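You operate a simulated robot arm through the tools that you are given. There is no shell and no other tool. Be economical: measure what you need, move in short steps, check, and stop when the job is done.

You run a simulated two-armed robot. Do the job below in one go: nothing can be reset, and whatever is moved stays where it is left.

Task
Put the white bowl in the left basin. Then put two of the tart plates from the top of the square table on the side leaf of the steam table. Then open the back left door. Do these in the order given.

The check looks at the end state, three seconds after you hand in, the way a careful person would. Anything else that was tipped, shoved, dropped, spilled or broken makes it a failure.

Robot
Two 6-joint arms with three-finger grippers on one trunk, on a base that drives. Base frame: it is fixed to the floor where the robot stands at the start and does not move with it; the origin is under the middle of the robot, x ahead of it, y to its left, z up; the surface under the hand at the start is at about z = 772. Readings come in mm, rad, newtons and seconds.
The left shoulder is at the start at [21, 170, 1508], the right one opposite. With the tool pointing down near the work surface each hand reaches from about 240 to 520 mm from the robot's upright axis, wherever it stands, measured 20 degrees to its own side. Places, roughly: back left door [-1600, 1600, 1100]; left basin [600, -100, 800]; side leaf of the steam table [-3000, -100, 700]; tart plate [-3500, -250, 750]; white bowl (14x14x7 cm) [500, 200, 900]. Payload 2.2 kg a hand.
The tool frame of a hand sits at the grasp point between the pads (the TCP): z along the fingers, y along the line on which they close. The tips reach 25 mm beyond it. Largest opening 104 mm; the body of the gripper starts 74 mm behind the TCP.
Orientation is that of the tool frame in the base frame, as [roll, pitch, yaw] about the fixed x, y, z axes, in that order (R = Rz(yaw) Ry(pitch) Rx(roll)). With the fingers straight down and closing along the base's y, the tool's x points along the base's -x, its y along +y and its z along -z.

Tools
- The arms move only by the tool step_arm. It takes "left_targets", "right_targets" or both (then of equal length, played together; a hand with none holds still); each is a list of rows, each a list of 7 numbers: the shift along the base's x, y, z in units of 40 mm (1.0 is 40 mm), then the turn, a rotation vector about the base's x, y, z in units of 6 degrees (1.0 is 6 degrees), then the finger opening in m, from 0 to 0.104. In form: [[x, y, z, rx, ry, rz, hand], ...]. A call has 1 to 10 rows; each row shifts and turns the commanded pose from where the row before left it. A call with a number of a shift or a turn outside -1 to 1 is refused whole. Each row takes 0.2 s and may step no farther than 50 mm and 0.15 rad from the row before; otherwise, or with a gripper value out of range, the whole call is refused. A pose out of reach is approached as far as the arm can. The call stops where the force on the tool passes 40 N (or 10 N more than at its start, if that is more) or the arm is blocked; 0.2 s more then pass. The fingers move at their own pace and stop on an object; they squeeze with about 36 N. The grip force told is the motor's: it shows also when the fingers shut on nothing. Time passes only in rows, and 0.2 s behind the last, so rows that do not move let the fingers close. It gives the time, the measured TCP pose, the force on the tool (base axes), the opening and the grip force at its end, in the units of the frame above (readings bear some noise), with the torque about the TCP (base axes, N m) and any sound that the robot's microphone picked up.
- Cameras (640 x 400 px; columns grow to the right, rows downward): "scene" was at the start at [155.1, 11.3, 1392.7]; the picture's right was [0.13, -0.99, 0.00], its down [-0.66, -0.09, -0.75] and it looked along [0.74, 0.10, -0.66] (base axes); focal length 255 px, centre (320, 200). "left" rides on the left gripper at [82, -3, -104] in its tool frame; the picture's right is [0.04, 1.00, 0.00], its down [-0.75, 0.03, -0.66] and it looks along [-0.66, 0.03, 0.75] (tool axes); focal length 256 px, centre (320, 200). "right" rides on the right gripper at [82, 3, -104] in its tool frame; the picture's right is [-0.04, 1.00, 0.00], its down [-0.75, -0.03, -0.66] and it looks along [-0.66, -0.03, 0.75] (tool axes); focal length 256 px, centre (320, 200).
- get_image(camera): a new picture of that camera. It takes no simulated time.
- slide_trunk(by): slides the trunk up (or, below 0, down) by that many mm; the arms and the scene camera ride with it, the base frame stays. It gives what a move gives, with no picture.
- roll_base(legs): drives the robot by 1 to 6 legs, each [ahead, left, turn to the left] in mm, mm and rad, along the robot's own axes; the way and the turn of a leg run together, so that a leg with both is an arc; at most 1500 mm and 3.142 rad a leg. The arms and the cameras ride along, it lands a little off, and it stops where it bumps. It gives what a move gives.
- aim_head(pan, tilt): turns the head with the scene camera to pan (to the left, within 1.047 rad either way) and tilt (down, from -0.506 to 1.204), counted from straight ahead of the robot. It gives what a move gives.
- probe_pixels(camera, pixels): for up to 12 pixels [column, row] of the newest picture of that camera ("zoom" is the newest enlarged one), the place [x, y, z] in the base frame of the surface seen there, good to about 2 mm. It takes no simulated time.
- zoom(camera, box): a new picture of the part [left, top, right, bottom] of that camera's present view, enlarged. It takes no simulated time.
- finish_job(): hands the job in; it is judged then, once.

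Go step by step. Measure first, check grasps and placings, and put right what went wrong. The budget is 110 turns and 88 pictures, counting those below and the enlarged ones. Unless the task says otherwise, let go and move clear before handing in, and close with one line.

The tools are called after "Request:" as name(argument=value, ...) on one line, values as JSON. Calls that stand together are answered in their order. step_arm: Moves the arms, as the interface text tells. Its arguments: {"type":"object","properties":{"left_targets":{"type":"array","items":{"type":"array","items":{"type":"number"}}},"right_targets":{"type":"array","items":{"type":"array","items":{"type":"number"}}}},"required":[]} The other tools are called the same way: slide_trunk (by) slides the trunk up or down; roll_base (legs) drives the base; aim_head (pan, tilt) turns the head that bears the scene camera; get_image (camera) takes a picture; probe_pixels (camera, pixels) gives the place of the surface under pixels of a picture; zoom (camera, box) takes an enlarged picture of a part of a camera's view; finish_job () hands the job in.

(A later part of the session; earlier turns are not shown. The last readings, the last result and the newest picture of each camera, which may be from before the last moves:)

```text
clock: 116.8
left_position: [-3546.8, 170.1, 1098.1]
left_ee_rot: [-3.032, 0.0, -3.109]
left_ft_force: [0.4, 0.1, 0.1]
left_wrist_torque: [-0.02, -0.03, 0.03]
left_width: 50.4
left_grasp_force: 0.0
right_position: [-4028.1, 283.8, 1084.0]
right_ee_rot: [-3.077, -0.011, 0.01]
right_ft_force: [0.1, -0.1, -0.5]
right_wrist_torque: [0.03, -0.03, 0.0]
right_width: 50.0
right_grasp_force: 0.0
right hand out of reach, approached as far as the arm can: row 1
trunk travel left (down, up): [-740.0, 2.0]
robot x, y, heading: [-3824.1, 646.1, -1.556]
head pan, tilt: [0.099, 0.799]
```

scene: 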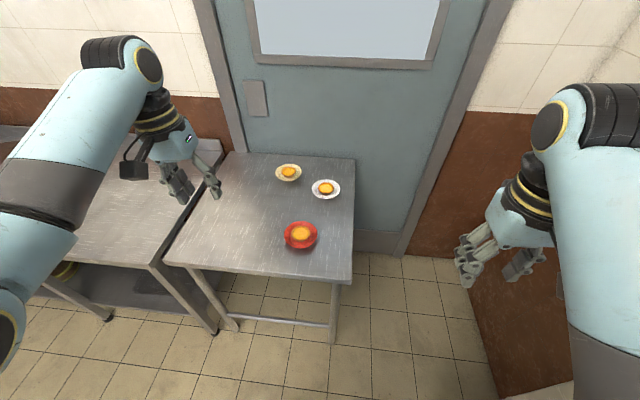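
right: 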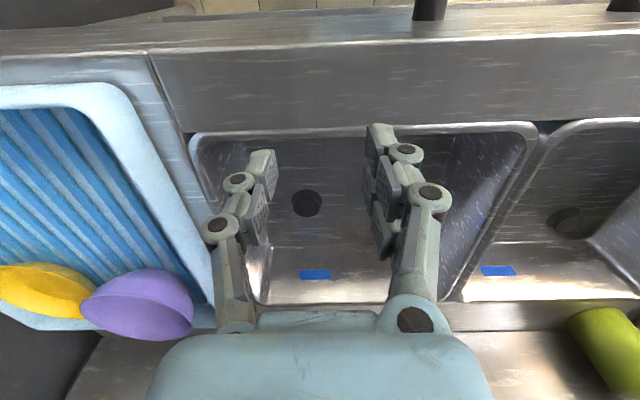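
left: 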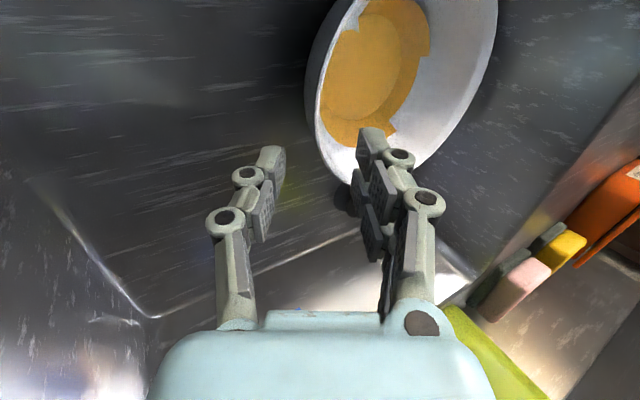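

Request:
step_arm(left_targets=[[0, -0.4, 0, -0.81, 0, 0, 0.05], [0, -0.4, 0, -0.81, 0, 0, 0.05], [0, -0.4, 0, -0.81, 0, 0, 0.05], [0, -0.4, 0, -0.81, 0, 0, 0.05], [0, -0.4, 0, -0.81, 0, 0, 0.05], [0, -0.4, 0, -0.81, 0, 0, 0.05], [0, -0.4, 0, -0.81, 0, 0, 0.05], [0, -0.4, 0, -0.81, 0, 0, 0.05], [0, 0, 0, 0, 0, 0, 0.05]], right_targets=[[0, -0.6, 0, -1, 0, 0, 0.05], [0, -0.6, 0, -1, 0, 0, 0.05], [0, -0.6, 0, -1, 0, 0, 0.05], [0, -0.6, 0, -1, 0, 0, 0.05], [0, -0.6, 0, -1, 0, 0, 0.05], [0, -0.6, 0, -1, 0, 0, 0.05], [0, -0.6, 0, -1, 0, 0, 0.05], [0, -0.6, 0, -1, 0, 0, 0.05], [0, 0, 0, 0, 0, 0, 0.05]])

Request:
get_image(camera="scene")

```text
clock: 118.8
left_position: [-3545.4, 40.1, 1098.0]
left_ee_rot: [-2.354, -0.021, -3.119]
left_ft_force: [-0.3, -0.8, 0.0]
left_wrist_torque: [0.0, -0.01, 0.03]
left_width: 49.9
left_grasp_force: 0.0
right_position: [-4029.5, 91.1, 1086.3]
right_ee_rot: [2.368, -0.001, 0.016]
right_ft_force: [0.0, -0.4, -0.1]
right_wrist_torque: [-0.02, 0.01, 0.04]
right_width: 50.1
right_grasp_force: 0.0
trunk travel left (down, up): [-740.0, 2.0]
robot x, y, heading: [-3827.7, 645.0, -1.558]
head pan, tilt: [0.099, 0.799]
```

```text
40 pictures are left
```

scene: 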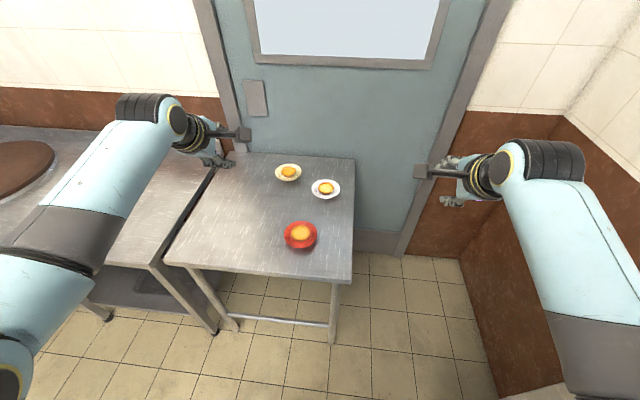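

Both hands are tilted 45°. Now shift the base 55 mm right, lower the trunk 220 mm and move the left hand to the pre-grasp in front of the red plate.

Request:
roll_base(legs=[[0, -55, 0]])

Request:
slide_trunk(by=-220)

Request:
step_arm(left_targets=[[-0.6, 0.55, 0, 0, 0, 0, 0.03], [-0.6, 0.55, 0, 0, 0, 0, 0.03], [-0.6, 0.55, -0.2, 0, 0, 0, 0.03], [-0.5, 0.5, -0.4, 0, 0, 0, 0.03], [0, 0, -0.3, 0, 0, 0, 0.03], [0, 0, 0, 0, 0, 0, 0.03]])

Request:
get_image(camera="left")

Request:
get_image(camera="scene")

```text
clock: 119.7
left_position: [-3601.8, 41.2, 1099.4]
left_ee_rot: [-2.357, -0.019, -3.116]
left_ft_force: [0.6, -0.6, -0.8]
left_wrist_torque: [0.0, -0.04, 0.05]
left_width: 50.2
left_grasp_force: 0.0
right_position: [-4086.5, 91.6, 1087.5]
right_ee_rot: [2.369, -0.001, 0.017]
right_ft_force: [0.0, -0.2, 0.2]
right_wrist_torque: [0.01, -0.05, 0.03]
right_width: 49.8
right_grasp_force: 0.1
trunk travel left (down, up): [-740.0, 2.0]
robot x, y, heading: [-3879.5, 647.6, -1.559]
head pan, tilt: [0.099, 0.799]
```

```text
clock: 122.0
left_position: [-3602.0, 41.1, 878.9]
left_ee_rot: [-2.356, -0.021, -3.115]
left_ft_force: [0.9, -0.3, 0.4]
left_wrist_torque: [0.0, 0.01, 0.01]
left_width: 50.0
left_grasp_force: 0.1
right_position: [-4085.6, 91.3, 867.2]
right_ee_rot: [2.371, -0.001, 0.015]
right_ft_force: [0.2, 0.1, -0.1]
right_wrist_torque: [-0.01, 0.0, 0.0]
right_width: 49.9
right_grasp_force: 0.0
trunk travel left (down, up): [-520.0, 222.0]
robot x, y, heading: [-3881.1, 646.1, -1.556]
head pan, tilt: [0.099, 0.799]
```

```text
clock: 123.4
left_position: [-3693.2, 127.1, 843.2]
left_ee_rot: [-2.354, -0.019, -3.115]
left_ft_force: [-1.2, -0.1, -0.1]
left_wrist_torque: [0.01, -0.03, 0.02]
left_width: 29.8
left_grasp_force: 0.0
right_position: [-4084.9, 91.5, 866.0]
right_ee_rot: [2.371, 0.0, 0.015]
right_ft_force: [-0.1, 0.1, 0.7]
right_wrist_torque: [0.02, 0.0, -0.02]
right_width: 49.9
right_grasp_force: 0.0
trunk travel left (down, up): [-520.0, 222.0]
robot x, y, heading: [-3878.3, 642.3, -1.563]
head pan, tilt: [0.099, 0.799]
```

```text
39 pictures are left
```

left: 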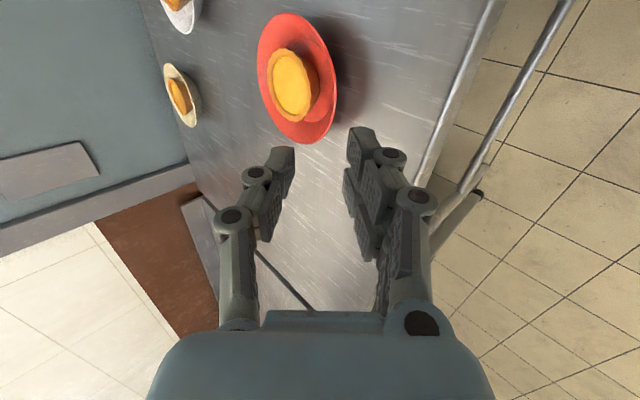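

```text
38 pictures are left
```

scene: 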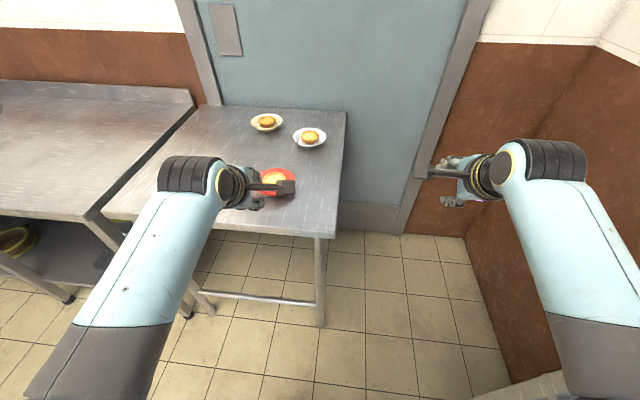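

Good view: the red plate's rim on the robot's side is at left-camera (336,90). I'll measure the rim points.

Request:
probe_pixels(camera="left", pixels=[[335, 85], [330, 60], [330, 115], [259, 60], [285, 16], [305, 141], [318, 95], [295, 80], [340, 90]])

Request:
zoom(camera="left", box=[230, 0, 390, 150])

```text
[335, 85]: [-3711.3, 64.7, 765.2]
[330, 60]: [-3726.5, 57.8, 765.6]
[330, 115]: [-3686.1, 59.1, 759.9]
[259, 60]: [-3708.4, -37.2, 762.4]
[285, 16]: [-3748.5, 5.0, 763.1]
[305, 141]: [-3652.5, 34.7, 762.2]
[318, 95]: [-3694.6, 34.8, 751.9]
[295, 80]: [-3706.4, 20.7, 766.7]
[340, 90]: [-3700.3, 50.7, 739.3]
```

```text
2.67 times, centred on (310, 75) of left
```

zoom: 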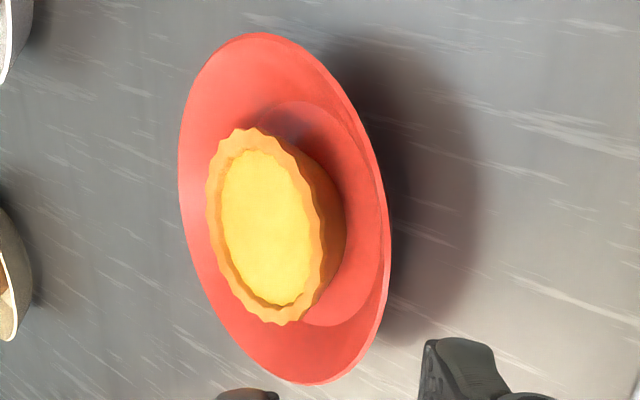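

Red plate: centre (−3703,14), rim radius 51, z 765. Narrowing the fingers to 20 mm and approaching along 45° most of the way.

Request:
step_arm(left_targets=[[-0.25, 0, -0.4, 0, 0, 0, 0.02], [0, -0.4, -0.4, 0, 0, 0, 0.02], [0, -0.4, -0.4, 0, 0, 0, 0.02], [0, 0, 0, 0, 0, 0, 0.02], [0, 0, 0, 0, 0, 0, 0.02]])

Request:
zoom(camera="left", box=[200, 20, 440, 170])

```text
clock: 124.6
left_position: [-3705.6, 95.5, 795.3]
left_ee_rot: [-2.354, -0.02, -3.117]
left_ft_force: [0.1, -0.9, -0.3]
left_wrist_torque: [0.01, -0.02, 0.0]
left_width: 20.0
left_grasp_force: 0.0
right_position: [-4085.3, 91.1, 867.3]
right_ee_rot: [2.37, 0.002, 0.015]
right_ft_force: [-0.2, -0.3, -0.4]
right_wrist_torque: [0.0, 0.02, 0.0]
right_width: 49.8
right_grasp_force: 0.0
trunk travel left (down, up): [-520.0, 222.0]
robot x, y, heading: [-3882.7, 648.8, -1.557]
head pan, tilt: [0.099, 0.799]
```

```text
2.67 times, centred on (320, 95) of left
```

zoom: 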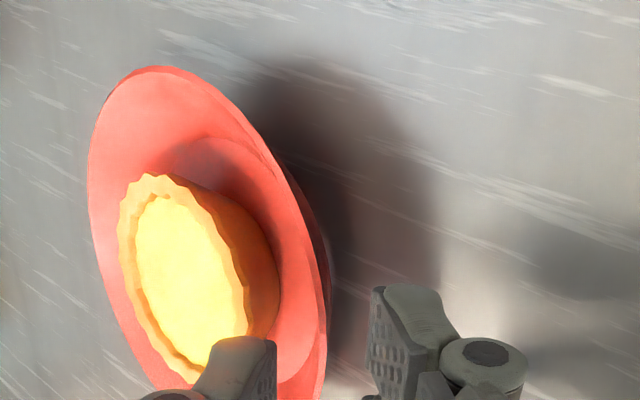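

The rim (zoom col ≈322) sits between the fingers. Advancing the last 30 mm slowly.

Request:
step_arm(left_targets=[[0.03, -0.25, -0.25, 0, 0, 0, 0.02], [0.03, -0.27, -0.27, 0, 0, 0, 0.02], [0, 0, 0, 0, 0, 0, 0.02]])

Request:
zoom(camera="left", box=[200, 20, 440, 170])

```text
clock: 125.4
left_position: [-3701.1, 75.0, 773.5]
left_ee_rot: [-2.355, -0.022, -3.116]
left_ft_force: [-0.6, 0.4, 0.0]
left_wrist_torque: [-0.02, 0.05, 0.03]
left_width: 20.0
left_grasp_force: 0.1
right_position: [-4085.7, 92.1, 866.8]
right_ee_rot: [2.372, 0.0, 0.016]
right_ft_force: [0.4, -0.3, -0.3]
right_wrist_torque: [0.02, 0.0, 0.03]
right_width: 50.0
right_grasp_force: 0.1
trunk travel left (down, up): [-520.0, 222.0]
robot x, y, heading: [-3879.1, 646.1, -1.563]
head pan, tilt: [0.099, 0.799]
```

```text
2.67 times, centred on (320, 95) of left
```

zoom: 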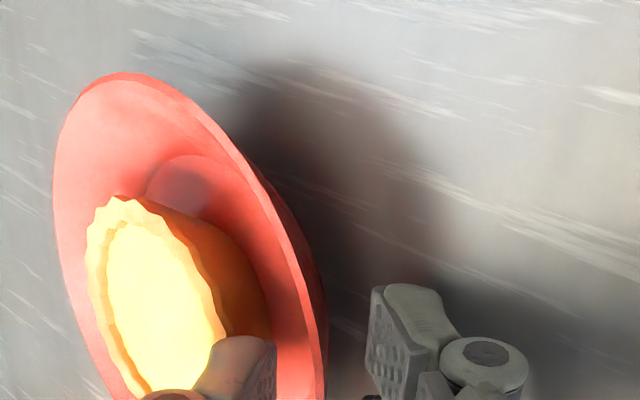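

At the grasp depth with no contact. Closing.

Request:
step_arm(left_targets=[[0, 0, 0, 0, 0, 0, 0.01], [0, 0, 0, 0, 0, 0, 0.0], [0, 0, 0, 0, 0, 0, 0.0], [0, 0, 0, 0, 0, 0, 0.0]])

Request:
zoom(camera="left", box=[200, 20, 440, 170])

```text
clock: 126.4
left_position: [-3701.8, 74.9, 774.0]
left_ee_rot: [-2.356, -0.021, -3.116]
left_ft_force: [-0.7, -0.3, 1.6]
left_wrist_torque: [-0.05, 0.05, 0.02]
left_width: 5.9
left_grasp_force: 34.0
right_position: [-4085.9, 91.9, 866.9]
right_ee_rot: [2.37, -0.001, 0.015]
right_ft_force: [0.1, -0.6, -0.6]
right_wrist_torque: [0.01, 0.01, 0.0]
right_width: 50.1
right_grasp_force: 0.1
trunk travel left (down, up): [-520.0, 222.0]
robot x, y, heading: [-3879.2, 644.0, -1.556]
head pan, tilt: [0.099, 0.799]
```

```text
2.67 times, centred on (320, 95) of left
```

zoom: 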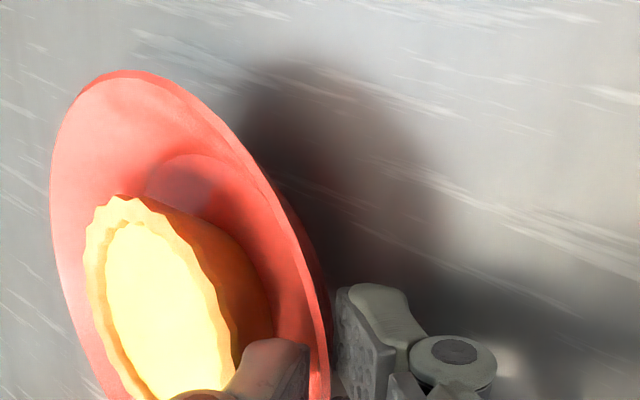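

Gripped (5.9 mm, 34 N). Lifting slowly.

Request:
step_arm(left_targets=[[0, 0, 0.2, 0, 0, 0, 0.0], [0, 0, 0.3, 0, 0, 0, 0.0], [0, 0, 0.5, 0, 0, 0, 0.0], [0, 0, 0.6, 0, 0, 0, 0.0], [0, 0, 0, 0, 0, 0, 0.0]])

Request:
get_image(camera="left")

```text
clock: 127.6
left_position: [-3702.5, 73.1, 837.3]
left_ee_rot: [-2.356, -0.02, -3.115]
left_ft_force: [0.3, -1.2, -1.3]
left_wrist_torque: [0.08, -0.01, 0.0]
left_width: 5.8
left_grasp_force: 34.3
right_position: [-4085.5, 92.3, 867.7]
right_ee_rot: [2.371, -0.001, 0.018]
right_ft_force: [-0.1, -0.3, 0.5]
right_wrist_torque: [-0.02, 0.01, 0.0]
right_width: 49.7
right_grasp_force: 0.0
trunk travel left (down, up): [-520.0, 222.0]
robot x, y, heading: [-3878.2, 645.6, -1.554]
head pan, tilt: [0.099, 0.799]
```

```text
33 pictures are left
```

left: 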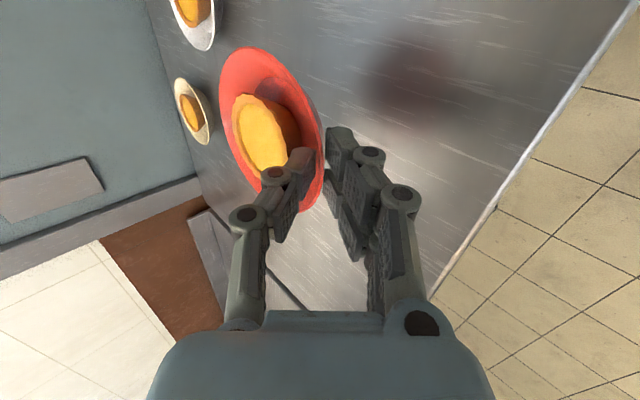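

The red plate is up and level with its tart. I'll raise it further, then drive so the right hand faces the white plate.

Request:
step_arm(left_targets=[[0, 0.3, 0.5, 0, 0, 0, 0.0], [0, 0.4, 0.5, 0, 0, 0, 0.0], [0, 0.3, 0.3, 0, 0, 0, 0.0]], right_targets=[[0, 0, 0, 0, 0, 0, 0.03], [0, 0, 0, 0, 0, 0, 0.03], [0, 0, 0, 0, 0, 0, 0.03]])

Request:
roll_base(legs=[[0, 328, 0], [172, 0, 0]])

Request:
get_image(camera="right")

Request:
get_image(camera="scene")

```text
clock: 128.4
left_position: [-3681.7, 108.6, 896.3]
left_ee_rot: [-2.339, 0.021, -3.115]
left_ft_force: [0.3, -0.6, -1.5]
left_wrist_torque: [0.07, 0.02, 0.01]
left_width: 6.1
left_grasp_force: 34.7
right_position: [-4085.3, 91.6, 867.7]
right_ee_rot: [2.37, 0.001, 0.015]
right_ft_force: [-0.7, -0.2, 0.1]
right_wrist_torque: [0.0, 0.04, 0.0]
right_width: 29.6
right_grasp_force: 0.0
trunk travel left (down, up): [-520.0, 222.0]
robot x, y, heading: [-3879.8, 645.4, -1.558]
head pan, tilt: [0.099, 0.799]
```

```text
clock: 131.7
left_position: [-3347.2, -53.0, 888.9]
left_ee_rot: [-2.356, 0.022, -3.112]
left_ft_force: [-0.6, -0.4, -0.9]
left_wrist_torque: [0.08, -0.03, 0.0]
left_width: 5.8
left_grasp_force: 34.4
right_position: [-3750.8, -75.7, 865.4]
right_ee_rot: [2.372, 0.001, 0.018]
right_ft_force: [0.0, -0.4, 0.3]
right_wrist_torque: [0.04, 0.0, -0.04]
right_width: 29.7
right_grasp_force: 0.0
trunk travel left (down, up): [-520.0, 222.0]
robot x, y, heading: [-3544.6, 477.7, -1.554]
head pan, tilt: [0.099, 0.799]
```

```text
32 pictures are left
```

right: 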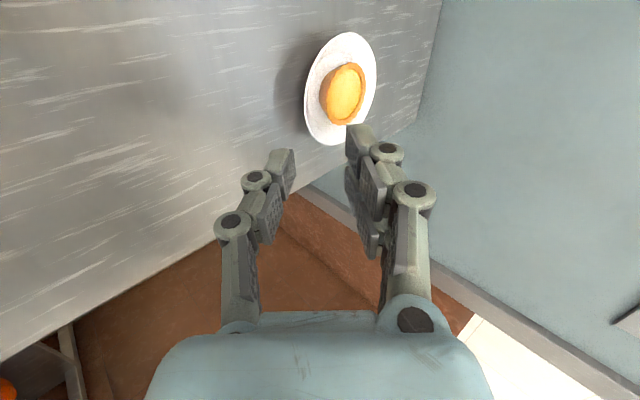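

```text
31 pictures are left
```

scene: 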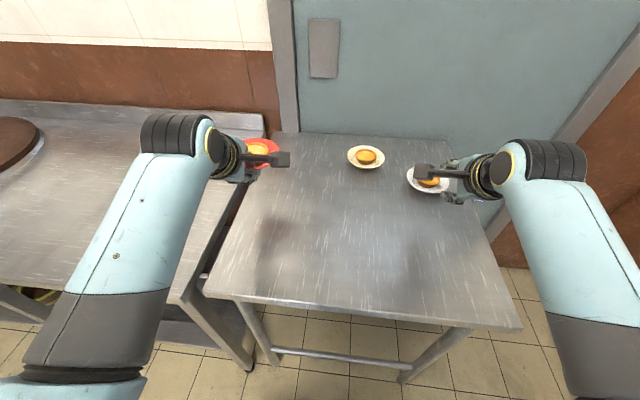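

Request:
probe_pixels(camera="right", pixels=[[306, 90], [309, 110], [308, 75], [376, 75], [345, 34], [325, 143], [342, 92], [312, 100]])

Request:
zoom(camera="right", box=[260, 20, 420, 160])

```text
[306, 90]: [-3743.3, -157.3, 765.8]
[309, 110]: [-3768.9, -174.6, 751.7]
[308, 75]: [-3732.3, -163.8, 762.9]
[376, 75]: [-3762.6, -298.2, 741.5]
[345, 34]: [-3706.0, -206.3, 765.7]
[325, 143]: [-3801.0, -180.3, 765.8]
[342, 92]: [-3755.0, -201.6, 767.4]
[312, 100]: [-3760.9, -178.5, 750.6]
```

```text
2.86 times, centred on (340, 90) of right
```

zoom: 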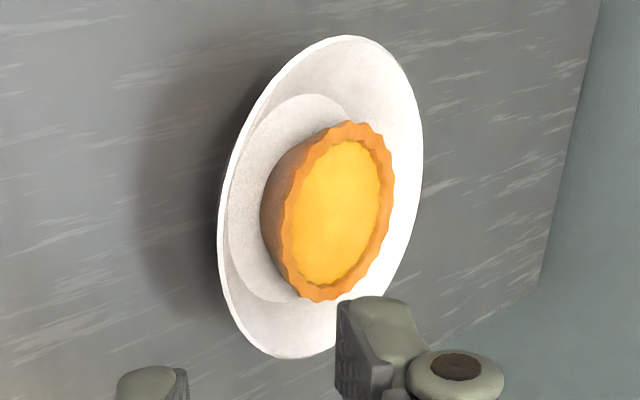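

White plate: centre (−3757,−206), near rim y −155. Approaching along 45° to about 30 mm short.

Request:
step_arm(right_targets=[[-0.15, -0.35, -0.9, 0, 0, 0, 0.02], [0, -0.4, -0.4, 0, 0, 0, 0.02], [0, -0.4, -0.41, 0, 0, 0, 0.02], [0, 0, 0, 0, 0, 0, 0.02], [0, 0, 0, 0, 0, 0, 0.02]])

Request:
zoom(camera="right", box=[200, 20, 440, 170])

```text
clock: 132.9
left_position: [-3346.6, -51.7, 888.7]
left_ee_rot: [-2.353, 0.023, -3.113]
left_ft_force: [0.4, -1.2, -1.1]
left_wrist_torque: [0.09, 0.0, -0.01]
left_width: 6.1
left_grasp_force: 33.9
right_position: [-3757.2, -123.0, 798.3]
right_ee_rot: [2.373, 0.0, 0.017]
right_ft_force: [0.7, -1.3, 0.3]
right_wrist_torque: [-0.01, -0.02, 0.01]
right_width: 20.1
right_grasp_force: 0.1
trunk travel left (down, up): [-520.0, 222.0]
robot x, y, heading: [-3543.2, 479.8, -1.56]
head pan, tilt: [0.099, 0.799]
```

```text
2.67 times, centred on (320, 95) of right
```

zoom: 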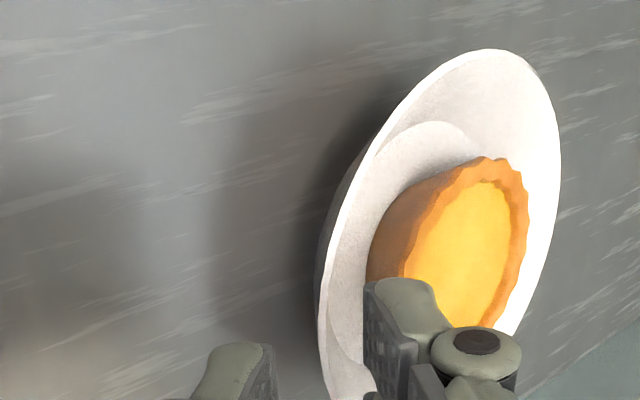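

Rim lies between the fingers. Final advance and close.

Request:
step_arm(right_targets=[[0, -0.28, -0.3, 0, 0, 0, 0.02], [0, -0.28, -0.31, 0, 0, 0, 0.02], [0, 0, 0, 0, 0, 0, 0.02], [0, 0, 0, 0, 0, 0, 0.0], [0, 0, 0, 0, 0, 0, 0.0], [0, 0, 0, 0, 0, 0, 0.0]])

Request:
zoom(camera="right", box=[200, 20, 440, 170])

```text
clock: 134.3
left_position: [-3347.2, -52.2, 888.8]
left_ee_rot: [-2.353, 0.024, -3.114]
left_ft_force: [-0.2, -0.1, -1.0]
left_wrist_torque: [0.04, -0.03, -0.03]
left_width: 6.0
left_grasp_force: 34.0
right_position: [-3757.7, -143.6, 773.6]
right_ee_rot: [2.37, 0.0, 0.017]
right_ft_force: [-0.7, -2.0, 1.5]
right_wrist_torque: [-0.04, 0.01, -0.03]
right_width: 10.9
right_grasp_force: 36.6
trunk travel left (down, up): [-520.0, 222.0]
robot x, y, heading: [-3548.1, 476.7, -1.555]
head pan, tilt: [0.099, 0.799]
```

```text
2.67 times, centred on (320, 95) of right
```

zoom: 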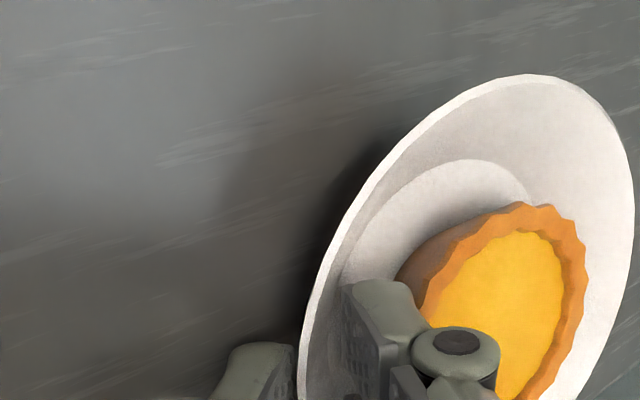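

Closed at 10.9 mm with 36 N. Lifting gently.

Request:
step_arm(right_targets=[[0, 0, 0.15, 0, 0, 0, 0.0], [0, 0, 0.25, 0, 0, 0, 0.0], [0, 0, 0.4, 0, 0, 0, 0.0], [0, 0, 0.5, 0, 0, 0, 0.0], [0, 0, 0, 0, 0, 0, 0.0]])

Request:
get_image(camera="right")

```text
clock: 135.5
left_position: [-3344.3, -52.3, 889.0]
left_ee_rot: [-2.353, 0.021, -3.113]
left_ft_force: [-0.3, -0.5, -1.0]
left_wrist_torque: [0.07, 0.0, -0.02]
left_width: 6.1
left_grasp_force: 34.4
right_position: [-3756.7, -143.0, 826.3]
right_ee_rot: [2.371, 0.0, 0.017]
right_ft_force: [0.0, 0.3, -1.4]
right_wrist_torque: [0.07, -0.04, -0.01]
right_width: 11.1
right_grasp_force: 36.4
trunk travel left (down, up): [-520.0, 222.0]
robot x, y, heading: [-3545.7, 478.4, -1.554]
head pan, tilt: [0.099, 0.799]
```

```text
27 pictures are left
```

right: 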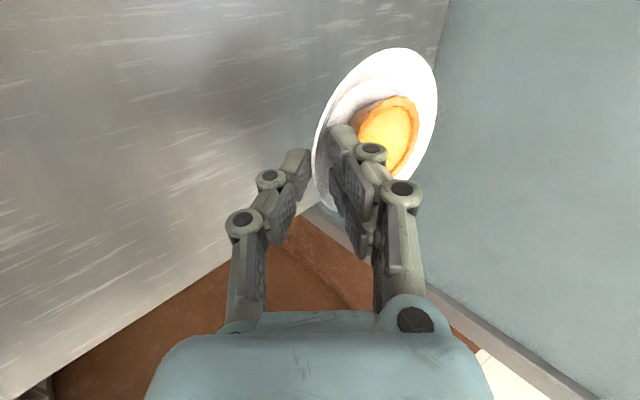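

Both plates are held. Raising the right one and driving along to the leaf.

Request:
step_arm(right_targets=[[0, 0.3, 0.4, 0, 0, 0, 0.0], [0, 0.5, 0.5, 0, 0, 0, 0.0], [0, 0.5, 0.3, 0, 0, 0, 0.0], [0, 0.5, 0.1, 0, 0, 0, 0.0], [0, 0, 0, 0, 0, 0, 0.0]])

Request:
roll_base(legs=[[-30, 0, 0], [0, 470, 0]])

Request:
get_image(camera="scene")

```text
clock: 136.7
left_position: [-3345.7, -52.6, 889.1]
left_ee_rot: [-2.353, 0.024, -3.113]
left_ft_force: [-0.2, 0.2, -1.3]
left_wrist_torque: [0.08, 0.01, -0.01]
left_width: 5.8
left_grasp_force: 34.1
right_position: [-3756.5, -71.8, 877.4]
right_ee_rot: [2.372, 0.0, 0.018]
right_ft_force: [0.2, 0.5, -0.3]
right_wrist_torque: [0.03, 0.03, 0.0]
right_width: 10.9
right_grasp_force: 35.8
trunk travel left (down, up): [-520.0, 222.0]
robot x, y, heading: [-3544.7, 479.5, -1.558]
head pan, tilt: [0.099, 0.799]
```

```text
clock: 139.9
left_position: [-2876.9, -18.5, 889.2]
left_ee_rot: [-2.353, 0.022, -3.119]
left_ft_force: [0.1, -0.1, -0.9]
left_wrist_torque: [0.02, 0.03, -0.01]
left_width: 5.9
left_grasp_force: 33.9
right_position: [-3287.8, -35.3, 877.4]
right_ee_rot: [2.371, 0.002, 0.013]
right_ft_force: [0.2, 0.6, -1.9]
right_wrist_torque: [0.05, 0.01, -0.02]
right_width: 10.9
right_grasp_force: 35.8
trunk travel left (down, up): [-520.0, 222.0]
robot x, y, heading: [-3078.0, 512.6, -1.558]
head pan, tilt: [0.099, 0.799]
```

```text
26 pictures are left
```

scene: 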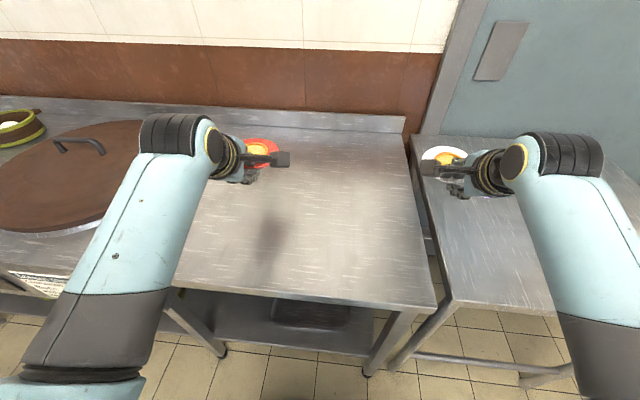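

Request:
probe_pixels(camera="scene", pixels=[[182, 285], [425, 300], [400, 135], [60, 285], [20, 265], [300, 200], [250, 250], [130, 220], [262, 148], [445, 157]])

Request:
zoom(camera="scene", box=[0, 90, 300, 330])

```text
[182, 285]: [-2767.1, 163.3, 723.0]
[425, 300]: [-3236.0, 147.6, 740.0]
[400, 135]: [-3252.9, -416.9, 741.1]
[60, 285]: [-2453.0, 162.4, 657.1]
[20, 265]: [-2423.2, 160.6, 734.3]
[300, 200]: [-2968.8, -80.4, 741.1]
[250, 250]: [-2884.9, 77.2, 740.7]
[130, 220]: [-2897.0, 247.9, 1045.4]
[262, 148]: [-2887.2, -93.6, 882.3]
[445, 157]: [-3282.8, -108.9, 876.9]
```

```text
1.67 times, centred on (150, 210) of scene
```

zoom: 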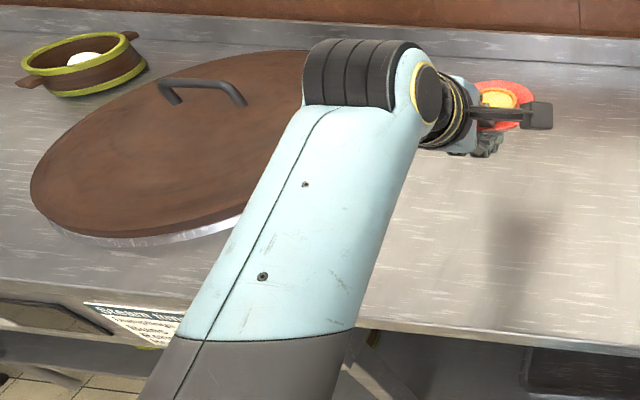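

Leaf: x ≈ −2700…−3255, y −417…160, z 741. I'll shift 60 mm right so the red plate is at x≈−2937, and lower it.

Request:
roll_base(legs=[[0, -60, 0]])

Request:
step_arm(left_targets=[[0, 0, -0.7, 0, 0, 0, 0.0], [0, 0, -0.7, 0, 0, 0, 0.0], [0, 0, -0.7, 0, 0, 0, 0.0], [0, 0, -0.4, 0, 0, 0, 0.0], [0, 0, 0, 0, 0, 0, 0.0]])

Request:
get_image(camera="left")

```text
clock: 140.9
left_position: [-2938.3, -17.9, 889.6]
left_ee_rot: [-2.353, 0.025, -3.118]
left_ft_force: [-0.6, 0.6, -0.5]
left_wrist_torque: [0.06, -0.05, 0.05]
left_width: 5.9
left_grasp_force: 34.2
right_position: [-3348.9, -36.7, 876.4]
right_ee_rot: [2.373, 0.0, 0.011]
right_ft_force: [-1.2, -0.3, -1.1]
right_wrist_torque: [0.04, -0.03, 0.08]
right_width: 11.1
right_grasp_force: 36.6
trunk travel left (down, up): [-520.0, 222.0]
robot x, y, heading: [-3130.7, 515.2, -1.562]
head pan, tilt: [0.099, 0.799]
```

```text
clock: 142.1
left_position: [-2937.0, -19.5, 788.3]
left_ee_rot: [-2.352, 0.023, -3.119]
left_ft_force: [-1.0, 0.3, -0.5]
left_wrist_torque: [0.03, 0.03, 0.0]
left_width: 6.1
left_grasp_force: 33.7
right_position: [-3347.3, -35.6, 877.9]
right_ee_rot: [2.373, 0.0, 0.013]
right_ft_force: [-0.3, 0.7, -1.5]
right_wrist_torque: [0.05, 0.04, 0.01]
right_width: 11.0
right_grasp_force: 36.2
trunk travel left (down, up): [-520.0, 222.0]
robot x, y, heading: [-3133.5, 512.9, -1.563]
head pan, tilt: [0.099, 0.799]
```

```text
24 pictures are left
```

left: 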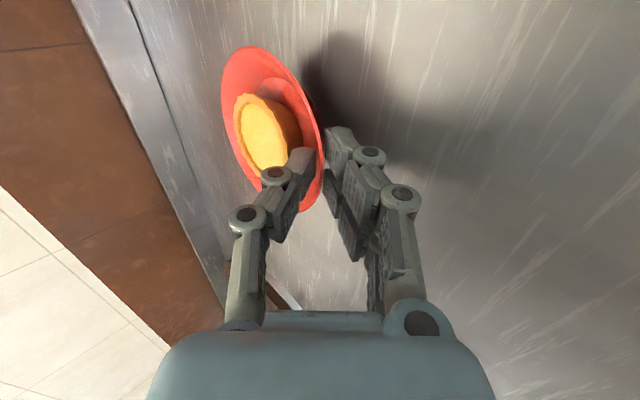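

14 mm to go; lowering in small steps to contact.

Request:
step_arm(left_targets=[[0, 0, -0.2, 0, 0, 0, 0.0], [0, 0, -0.1, 0, 0, 0, 0.0], [0, 0, -0.08, 0, 0, 0, 0.0], [0, 0, 0, 0, 0, 0, 0.0]])

```text
clock: 143.1
left_position: [-2936.9, -18.7, 774.9]
left_ee_rot: [-2.352, 0.023, -3.119]
left_ft_force: [-0.2, 0.1, 3.8]
left_wrist_torque: [-0.24, 0.1, 0.01]
left_width: 6.1
left_grasp_force: 34.2
right_position: [-3347.9, -34.7, 878.2]
right_ee_rot: [2.37, 0.001, 0.014]
right_ft_force: [-0.7, 0.0, -1.5]
right_wrist_torque: [0.04, -0.04, -0.01]
right_width: 10.6
right_grasp_force: 36.0
trunk travel left (down, up): [-520.0, 222.0]
robot x, y, heading: [-3132.6, 514.9, -1.561]
head pan, tilt: [0.099, 0.799]
```

Touchdown (3.8 N). Opening to 20 mm and withdrawing along the 45° line.

Request:
step_arm(left_targets=[[0, 0, 0, 0, 0, 0, 0.018], [0, 0, 0, 0, 0, 0, 0.018], [0, 0.2, 0.2, 0, 0, 0, 0.018], [0, 0.4, 0.4, 0, 0, 0, 0.02], [0, 0.6, 0.6, 0, 0, 0, 0.03], [0, 0.3, 0.7, 0, 0, 0, 0.03], [0, 0, 0.7, 0, 0, 0, 0.03], [0, 0, 0, 0, 0, 0, 0.03]])

Request:
get_image(camera="left")

```text
clock: 144.9
left_position: [-2927.2, 42.9, 878.0]
left_ee_rot: [-2.353, 0.048, -3.123]
left_ft_force: [-0.1, 0.2, 0.1]
left_wrist_torque: [-0.01, 0.02, 0.03]
left_width: 29.7
left_grasp_force: 0.1
right_position: [-3348.3, -35.9, 878.1]
right_ee_rot: [2.37, 0.0, 0.011]
right_ft_force: [0.0, -0.2, -1.6]
right_wrist_torque: [0.06, 0.01, 0.01]
right_width: 10.9
right_grasp_force: 36.5
trunk travel left (down, up): [-520.0, 222.0]
robot x, y, heading: [-3132.4, 514.1, -1.564]
head pan, tilt: [0.099, 0.799]
```

```text
23 pictures are left
```

left: 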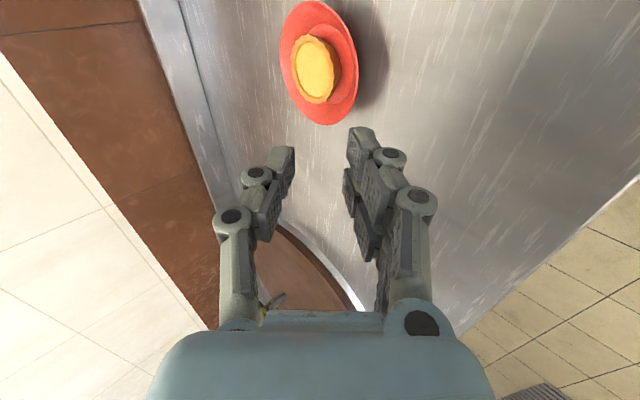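

Red plate sits well on the leaf with its tart. Driving 238 mm left to set the white one at x≈−3110.

Request:
roll_base(legs=[[0, 236, 0]])

Request:
step_arm(right_targets=[[0, 0, -0.7, 0, 0, 0, 0.0], [0, 0, -0.7, 0, 0, 0, 0.0], [0, 0, -0.6, 0, 0, 0, 0.0], [0, 0, -0.2, 0, 0, 0, 0.0], [0, 0, 0, 0, 0, 0, 0.0]])

Request:
get_image(camera="right")

```text
clock: 146.6
left_position: [-2695.9, 42.3, 878.0]
left_ee_rot: [-2.354, 0.046, -3.125]
left_ft_force: [0.7, 0.1, 0.5]
left_wrist_torque: [0.01, 0.0, -0.02]
left_width: 30.0
left_grasp_force: 0.1
right_position: [-3116.1, -34.6, 877.6]
right_ee_rot: [2.369, 0.001, 0.007]
right_ft_force: [-0.3, -0.8, -0.7]
right_wrist_torque: [0.08, 0.05, -0.02]
right_width: 10.7
right_grasp_force: 36.0
trunk travel left (down, up): [-520.0, 222.0]
robot x, y, heading: [-2902.1, 516.2, -1.57]
head pan, tilt: [0.099, 0.799]
```

```text
clock: 147.8
left_position: [-2695.9, 42.2, 878.6]
left_ee_rot: [-2.353, 0.049, -3.125]
left_ft_force: [0.7, -0.6, -0.1]
left_wrist_torque: [-0.01, 0.03, 0.0]
left_width: 30.0
left_grasp_force: 0.0
right_position: [-3118.4, -33.5, 788.9]
right_ee_rot: [2.369, 0.0, 0.009]
right_ft_force: [1.4, 0.2, -2.3]
right_wrist_torque: [0.08, 0.0, -0.01]
right_width: 10.5
right_grasp_force: 36.5
trunk travel left (down, up): [-520.0, 222.0]
robot x, y, heading: [-2905.0, 516.9, -1.567]
head pan, tilt: [0.099, 0.799]
```

```text
22 pictures are left
```

right: 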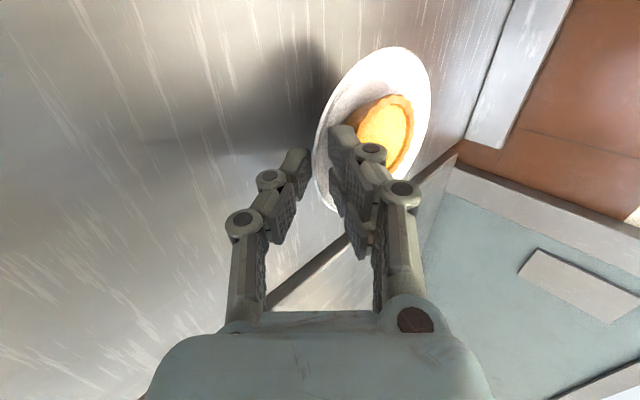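

Request:
step_arm(right_targets=[[0, 0, -0.2, 0, 0, 0, 0.0], [0, 0, -0.1, 0, 0, 0, 0.0], [0, 0, -0.08, 0, 0, 0, 0.0], [0, 0, 0, 0, 0, 0, 0.0]])

```text
clock: 148.8
left_position: [-2695.6, 43.5, 877.8]
left_ee_rot: [-2.351, 0.049, -3.126]
left_ft_force: [0.3, -0.1, -0.2]
left_wrist_torque: [-0.05, 0.02, -0.02]
left_width: 29.9
left_grasp_force: 0.1
right_position: [-3116.9, -33.6, 775.7]
right_ee_rot: [2.367, 0.001, 0.007]
right_ft_force: [-1.4, 0.3, 5.5]
right_wrist_torque: [-0.16, -0.03, -0.05]
right_width: 10.7
right_grasp_force: 36.3
trunk travel left (down, up): [-520.0, 222.0]
robot x, y, heading: [-2902.9, 517.0, -1.57]
head pan, tilt: [0.099, 0.799]
```

Touchdown (5.5 N). Releasing and withdrawing.

Request:
step_arm(right_targets=[[0, 0, 0, 0, 0, 0, 0.021], [0, 0, 0, 0, 0, 0, 0.021], [0, 0.2, 0.2, 0, 0, 0, 0.021], [0, 0.4, 0.4, 0, 0, 0, 0.021], [0, 0.6, 0.6, 0, 0, 0, 0.03], [0, 0.3, 0.7, 0, 0, 0, 0.03], [0, 0, 0.7, 0, 0, 0, 0.03], [0, 0, 0, 0, 0, 0, 0.03]])

Request:
roll_base(legs=[[-160, 0, 0]])

Request:
get_image(camera="scene")

```text
clock: 150.6
left_position: [-2695.9, 43.5, 877.3]
left_ee_rot: [-2.354, 0.049, -3.126]
left_ft_force: [-0.2, -0.2, -0.2]
left_wrist_torque: [0.04, 0.0, 0.01]
left_width: 29.8
left_grasp_force: 0.0
right_position: [-3115.5, 27.1, 877.3]
right_ee_rot: [2.371, 0.0, 0.008]
right_ft_force: [-0.8, -0.5, -0.3]
right_wrist_torque: [0.01, -0.01, -0.01]
right_width: 30.1
right_grasp_force: 0.1
trunk travel left (down, up): [-520.0, 222.0]
robot x, y, heading: [-2902.4, 513.3, -1.567]
head pan, tilt: [0.099, 0.799]
```

```text
clock: 152.1
left_position: [-2697.6, 202.8, 879.1]
left_ee_rot: [-2.351, 0.049, -3.126]
left_ft_force: [-0.2, 0.8, -0.2]
left_wrist_torque: [-0.01, -0.05, -0.02]
left_width: 29.8
left_grasp_force: 0.1
right_position: [-3117.3, 187.5, 878.2]
right_ee_rot: [2.369, 0.001, 0.007]
right_ft_force: [0.2, 0.5, -0.9]
right_wrist_torque: [-0.01, 0.01, 0.01]
right_width: 30.0
right_grasp_force: 0.0
trunk travel left (down, up): [-520.0, 222.0]
robot x, y, heading: [-2906.2, 672.3, -1.574]
head pan, tilt: [0.099, 0.799]
```

```text
21 pictures are left
```

scene: 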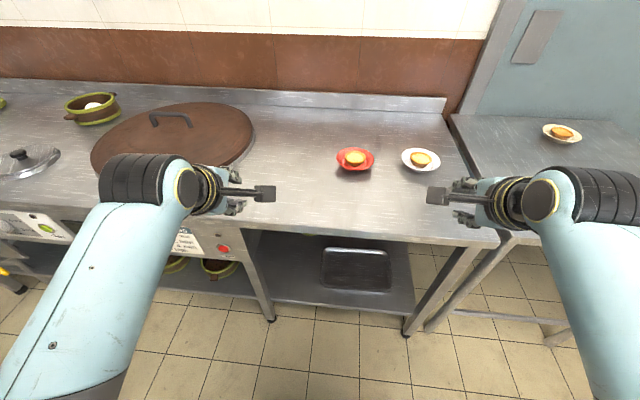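

Both plates stand on the leaf with tarts (355,160) and (420,160). Now to the door: raise the trunk, face +x, drive out and look at the display cabinet.

Request:
slide_trunk(by=200)

Request:
roll_base(legs=[[0, 0, 1.57], [1050, 0, 0], [1050, 0, 0], [0, 0, 1.57], [850, 0, 0], [0, 0, 1.57]])

Request:
aim_head(pan=0.0, tilt=0.45)

Request:
get_image(camera="scene")

```text
clock: 154.2
left_position: [-2696.9, 200.9, 1077.8]
left_ee_rot: [-2.351, 0.048, -3.126]
left_ft_force: [-0.4, -0.6, 0.5]
left_wrist_torque: [-0.02, 0.01, 0.0]
left_width: 29.8
left_grasp_force: 0.1
right_position: [-3117.1, 186.4, 1077.5]
right_ee_rot: [2.371, 0.002, 0.007]
right_ft_force: [0.0, 0.0, -0.5]
right_wrist_torque: [0.01, -0.01, -0.02]
right_width: 29.6
right_grasp_force: 0.1
trunk travel left (down, up): [-720.0, 22.0]
robot x, y, heading: [-2901.8, 673.9, -1.569]
head pan, tilt: [0.099, 0.799]
```

```text
clock: 180.4
left_position: [-1237.0, 1342.1, 1078.5]
left_ee_rot: [-2.353, 0.05, 1.595]
left_ft_force: [1.0, 0.8, 0.2]
left_wrist_torque: [-0.02, -0.05, 0.01]
left_width: 30.0
left_grasp_force: 0.0
right_position: [-1255.4, 1761.2, 1076.9]
right_ee_rot: [2.369, 0.002, -1.554]
right_ft_force: [0.6, -0.3, 0.0]
right_wrist_torque: [-0.01, 0.03, -0.03]
right_width: 29.8
right_grasp_force: 0.0
trunk travel left (down, up): [-720.0, 22.0]
robot x, y, heading: [-765.7, 1553.1, -3.127]
head pan, tilt: [0.099, 0.799]
```

```text
clock: 181.3
left_position: [-1237.4, 1341.7, 1077.4]
left_ee_rot: [-2.353, 0.049, 1.596]
left_ft_force: [-1.0, -0.3, -0.4]
left_wrist_torque: [0.02, 0.0, -0.01]
left_width: 29.9
left_grasp_force: 0.0
right_position: [-1255.6, 1761.5, 1079.5]
right_ee_rot: [2.372, 0.002, -1.552]
right_ft_force: [0.3, -1.4, 0.4]
right_wrist_torque: [0.01, 0.05, 0.03]
right_width: 29.8
right_grasp_force: 0.1
trunk travel left (down, up): [-720.0, 22.0]
robot x, y, heading: [-765.6, 1554.8, -3.125]
head pan, tilt: [0.0, 0.45]
```

```text
20 pictures are left
```

scene: 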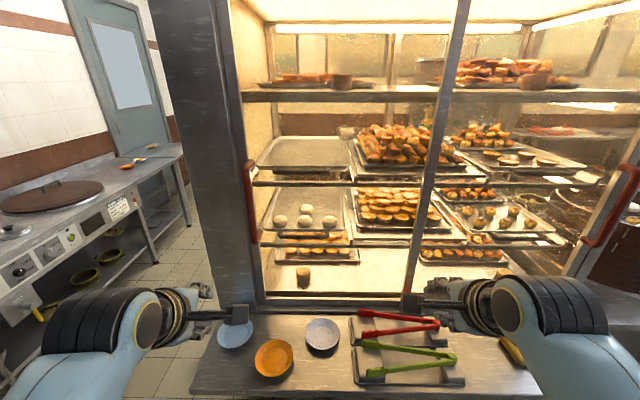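

The cabinet has two glass doors with red handles at their outer edges: (250,205) and (610,205). I need to learn whether they slide or swing; measuring planes.

Request:
zoom(camera="scene", box=[200, 130, 360, 330])

Request:
zoom(camera="scene", box=[370, 180, 530, 330])

Request:
probe_pixels(camera="scene", pixels=[[247, 170], [251, 205], [254, 240], [241, 200], [262, 220], [430, 170], [440, 170], [590, 240], [225, 200], [300, 300], [450, 304], [607, 205]])

```text
2.00 times, centred on (280, 230) of scene
```

zoom: 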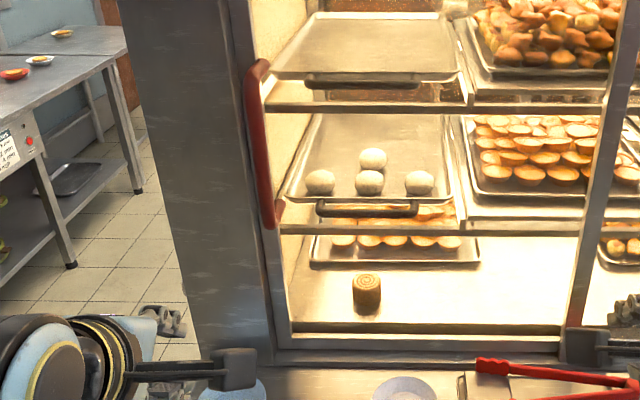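

```text
2.67 times, centred on (450, 255) of scene
```

zoom: 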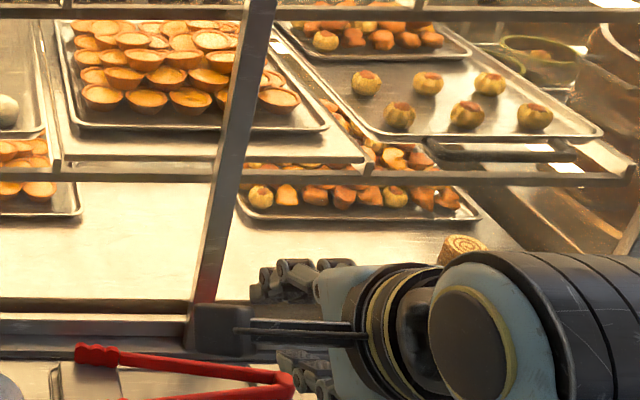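

```text
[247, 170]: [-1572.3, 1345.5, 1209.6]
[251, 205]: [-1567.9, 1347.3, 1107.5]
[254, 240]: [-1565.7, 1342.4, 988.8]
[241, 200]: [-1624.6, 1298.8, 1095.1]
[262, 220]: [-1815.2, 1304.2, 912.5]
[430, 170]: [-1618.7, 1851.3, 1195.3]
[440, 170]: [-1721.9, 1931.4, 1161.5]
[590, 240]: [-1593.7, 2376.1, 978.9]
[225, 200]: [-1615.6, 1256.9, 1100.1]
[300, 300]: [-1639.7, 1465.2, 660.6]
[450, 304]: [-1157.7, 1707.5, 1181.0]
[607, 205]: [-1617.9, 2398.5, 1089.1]
```

Request:
probe_pixels(camera="scene", pixels=[[257, 265], [254, 255], [260, 275], [413, 244], [419, 244], [424, 244], [300, 292], [300, 298], [300, 304], [600, 230], [575, 265], [585, 255]])

Request:
aim_head(pan=-0.35, tilt=0.4)

Request:
get_image(camera="scene")

```text
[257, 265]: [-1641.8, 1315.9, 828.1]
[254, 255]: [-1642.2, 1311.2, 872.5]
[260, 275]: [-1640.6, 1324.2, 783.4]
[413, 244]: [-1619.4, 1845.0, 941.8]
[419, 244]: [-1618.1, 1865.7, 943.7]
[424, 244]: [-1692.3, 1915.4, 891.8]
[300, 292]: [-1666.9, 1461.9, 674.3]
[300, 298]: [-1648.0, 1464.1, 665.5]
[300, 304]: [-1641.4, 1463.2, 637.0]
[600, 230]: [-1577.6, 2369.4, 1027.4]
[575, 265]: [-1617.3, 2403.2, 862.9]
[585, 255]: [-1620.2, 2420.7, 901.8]
```

```text
clock: 182.1
left_position: [-1236.8, 1340.9, 1077.4]
left_ee_rot: [-2.351, 0.048, 1.594]
left_ft_force: [-0.6, 0.8, 0.1]
left_wrist_torque: [0.03, 0.0, 0.02]
left_width: 29.9
left_grasp_force: 0.1
right_position: [-1255.9, 1760.9, 1077.7]
right_ee_rot: [2.369, 0.002, -1.554]
right_ft_force: [-0.6, 0.0, -0.1]
right_wrist_torque: [-0.01, 0.02, 0.01]
right_width: 30.0
right_grasp_force: 0.0
trunk travel left (down, up): [-720.0, 22.0]
robot x, y, heading: [-765.2, 1551.4, -3.129]
head pan, tilt: [-0.351, 0.4]
```

```text
17 pictures are left
```

scene: 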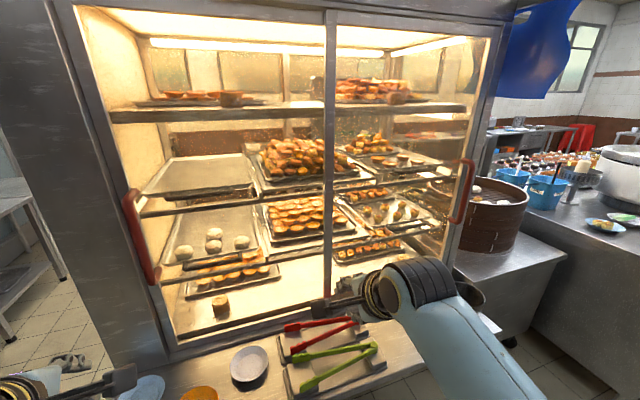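

The left door's stile lies at x≈−1642, the right door and centre post at ≈−1618: bypass sliding doors, so the left one slides toward +y. I'll roll the left hand 90° so it closes along y, and check the shelf's front edge.

Request:
step_arm(left_targets=[[0, 0, 0, -0.94, 0, -0.94, 0.06], [0, 0, 0, -0.94, 0, -0.94, 0.06], [0, 0, 0, -0.94, 0, -0.94, 0.06], [0, 0, 0, -0.94, 0, -0.94, 0.06], [0, 0, 0, -0.94, 0, -0.94, 0.06], [0, 0, 0, -0.94, 0, -0.94, 0.06], [0, 0, 0, -0.94, 0, -0.94, 0.06], [0, 0, 0, -0.94, 0, -0.94, 0.06], [0, 0, 0, -0.94, 0, -0.94, 0.06], [0, 0, 0, -0.94, 0, -0.94, 0.06]])

Request:
probe_pixels(camera="scene", pixels=[[215, 380], [320, 395], [380, 395], [360, 385], [500, 325], [130, 205], [150, 275]])

```text
clock: 184.3
left_position: [-1238.1, 1341.8, 1079.3]
left_ee_rot: [-2.972, 0.824, 0.237]
left_ft_force: [-0.3, -0.3, -0.3]
left_wrist_torque: [0.01, 0.08, 0.01]
left_width: 60.1
left_grasp_force: 0.1
right_position: [-1255.2, 1761.7, 1076.7]
right_ee_rot: [2.37, 0.001, -1.552]
right_ft_force: [0.1, -0.5, -0.2]
right_wrist_torque: [-0.02, -0.01, -0.02]
right_width: 30.0
right_grasp_force: 0.0
trunk travel left (down, up): [-720.0, 22.0]
robot x, y, heading: [-766.1, 1551.1, -3.133]
head pan, tilt: [-0.351, 0.4]
```

```text
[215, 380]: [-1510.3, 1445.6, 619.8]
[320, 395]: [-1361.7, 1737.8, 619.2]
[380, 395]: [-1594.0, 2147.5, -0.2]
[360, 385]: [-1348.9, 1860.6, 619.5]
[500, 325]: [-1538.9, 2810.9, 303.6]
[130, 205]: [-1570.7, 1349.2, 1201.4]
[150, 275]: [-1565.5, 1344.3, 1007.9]
```

Shelf front is at x≈−1345. Finishing the roll, driving 150 mm ahead and moving to 60 mm short of the handle (bar at x≈−1570, y≈1347).

Request:
step_arm(left_targets=[[0, 0, 0, -0.94, 0, -0.94, 0.07], [0, 0, 0, -0.32, 0, -0.32, 0.07], [0, 0, 0, 0, 0, 0, 0.07]])

Request:
roll_base(legs=[[150, 0, 0]])

Request:
step_arm(left_targets=[[-0.8, 0, 0.1, 0, 0, 0, 0.07], [-0.8, 0, 0.1, 0, 0, 0, 0.07], [-0.8, 0, 0.1, 0, 0, 0, 0.07], [-0.6, 0, 0.1, 0, 0, 0, 0.07], [0, 0, 0, 0, 0, 0, 0.07]])

Request:
get_image(camera="left")

```text
clock: 185.1
left_position: [-1237.0, 1341.3, 1077.9]
left_ee_rot: [3.118, 0.838, -0.038]
left_ft_force: [-0.5, 0.2, -0.3]
left_wrist_torque: [0.02, -0.01, 0.05]
left_width: 70.0
left_grasp_force: 0.0
right_position: [-1255.1, 1762.1, 1076.8]
right_ee_rot: [2.369, 0.001, -1.553]
right_ft_force: [-1.2, 0.1, -0.6]
right_wrist_torque: [-0.03, -0.01, 0.02]
right_width: 29.7
right_grasp_force: 0.1
trunk travel left (down, up): [-720.0, 22.0]
robot x, y, heading: [-767.0, 1551.8, -3.129]
head pan, tilt: [-0.351, 0.4]
```

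```text
clock: 186.5
left_position: [-1386.6, 1338.4, 1078.4]
left_ee_rot: [3.12, 0.837, -0.033]
left_ft_force: [-0.5, -0.2, 0.3]
left_wrist_torque: [0.0, -0.03, 0.0]
left_width: 70.0
left_grasp_force: 0.1
right_position: [-1406.7, 1758.5, 1076.8]
right_ee_rot: [2.372, 0.002, -1.551]
right_ft_force: [-0.7, -0.5, 0.1]
right_wrist_torque: [-0.02, -0.04, -0.01]
right_width: 29.7
right_grasp_force: 0.1
trunk travel left (down, up): [-720.0, 22.0]
robot x, y, heading: [-913.1, 1553.3, -3.127]
head pan, tilt: [-0.351, 0.4]
```

```text
clock: 187.7
left_position: [-1504.6, 1339.3, 1095.2]
left_ee_rot: [3.12, 0.836, -0.035]
left_ft_force: [0.5, 0.6, -0.2]
left_wrist_torque: [0.04, 0.0, -0.02]
left_width: 69.9
left_grasp_force: 0.1
right_position: [-1405.4, 1758.3, 1079.4]
right_ee_rot: [2.37, 0.001, -1.549]
right_ft_force: [0.2, 0.0, 0.4]
right_wrist_torque: [0.01, 0.0, -0.01]
right_width: 29.9
right_grasp_force: 0.0
trunk travel left (down, up): [-720.0, 22.0]
robot x, y, heading: [-920.6, 1546.8, -3.128]
head pan, tilt: [-0.351, 0.4]
```

```text
16 pictures are left
```

left: 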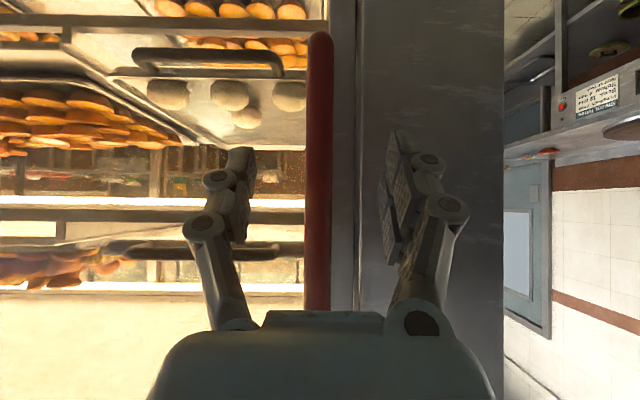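

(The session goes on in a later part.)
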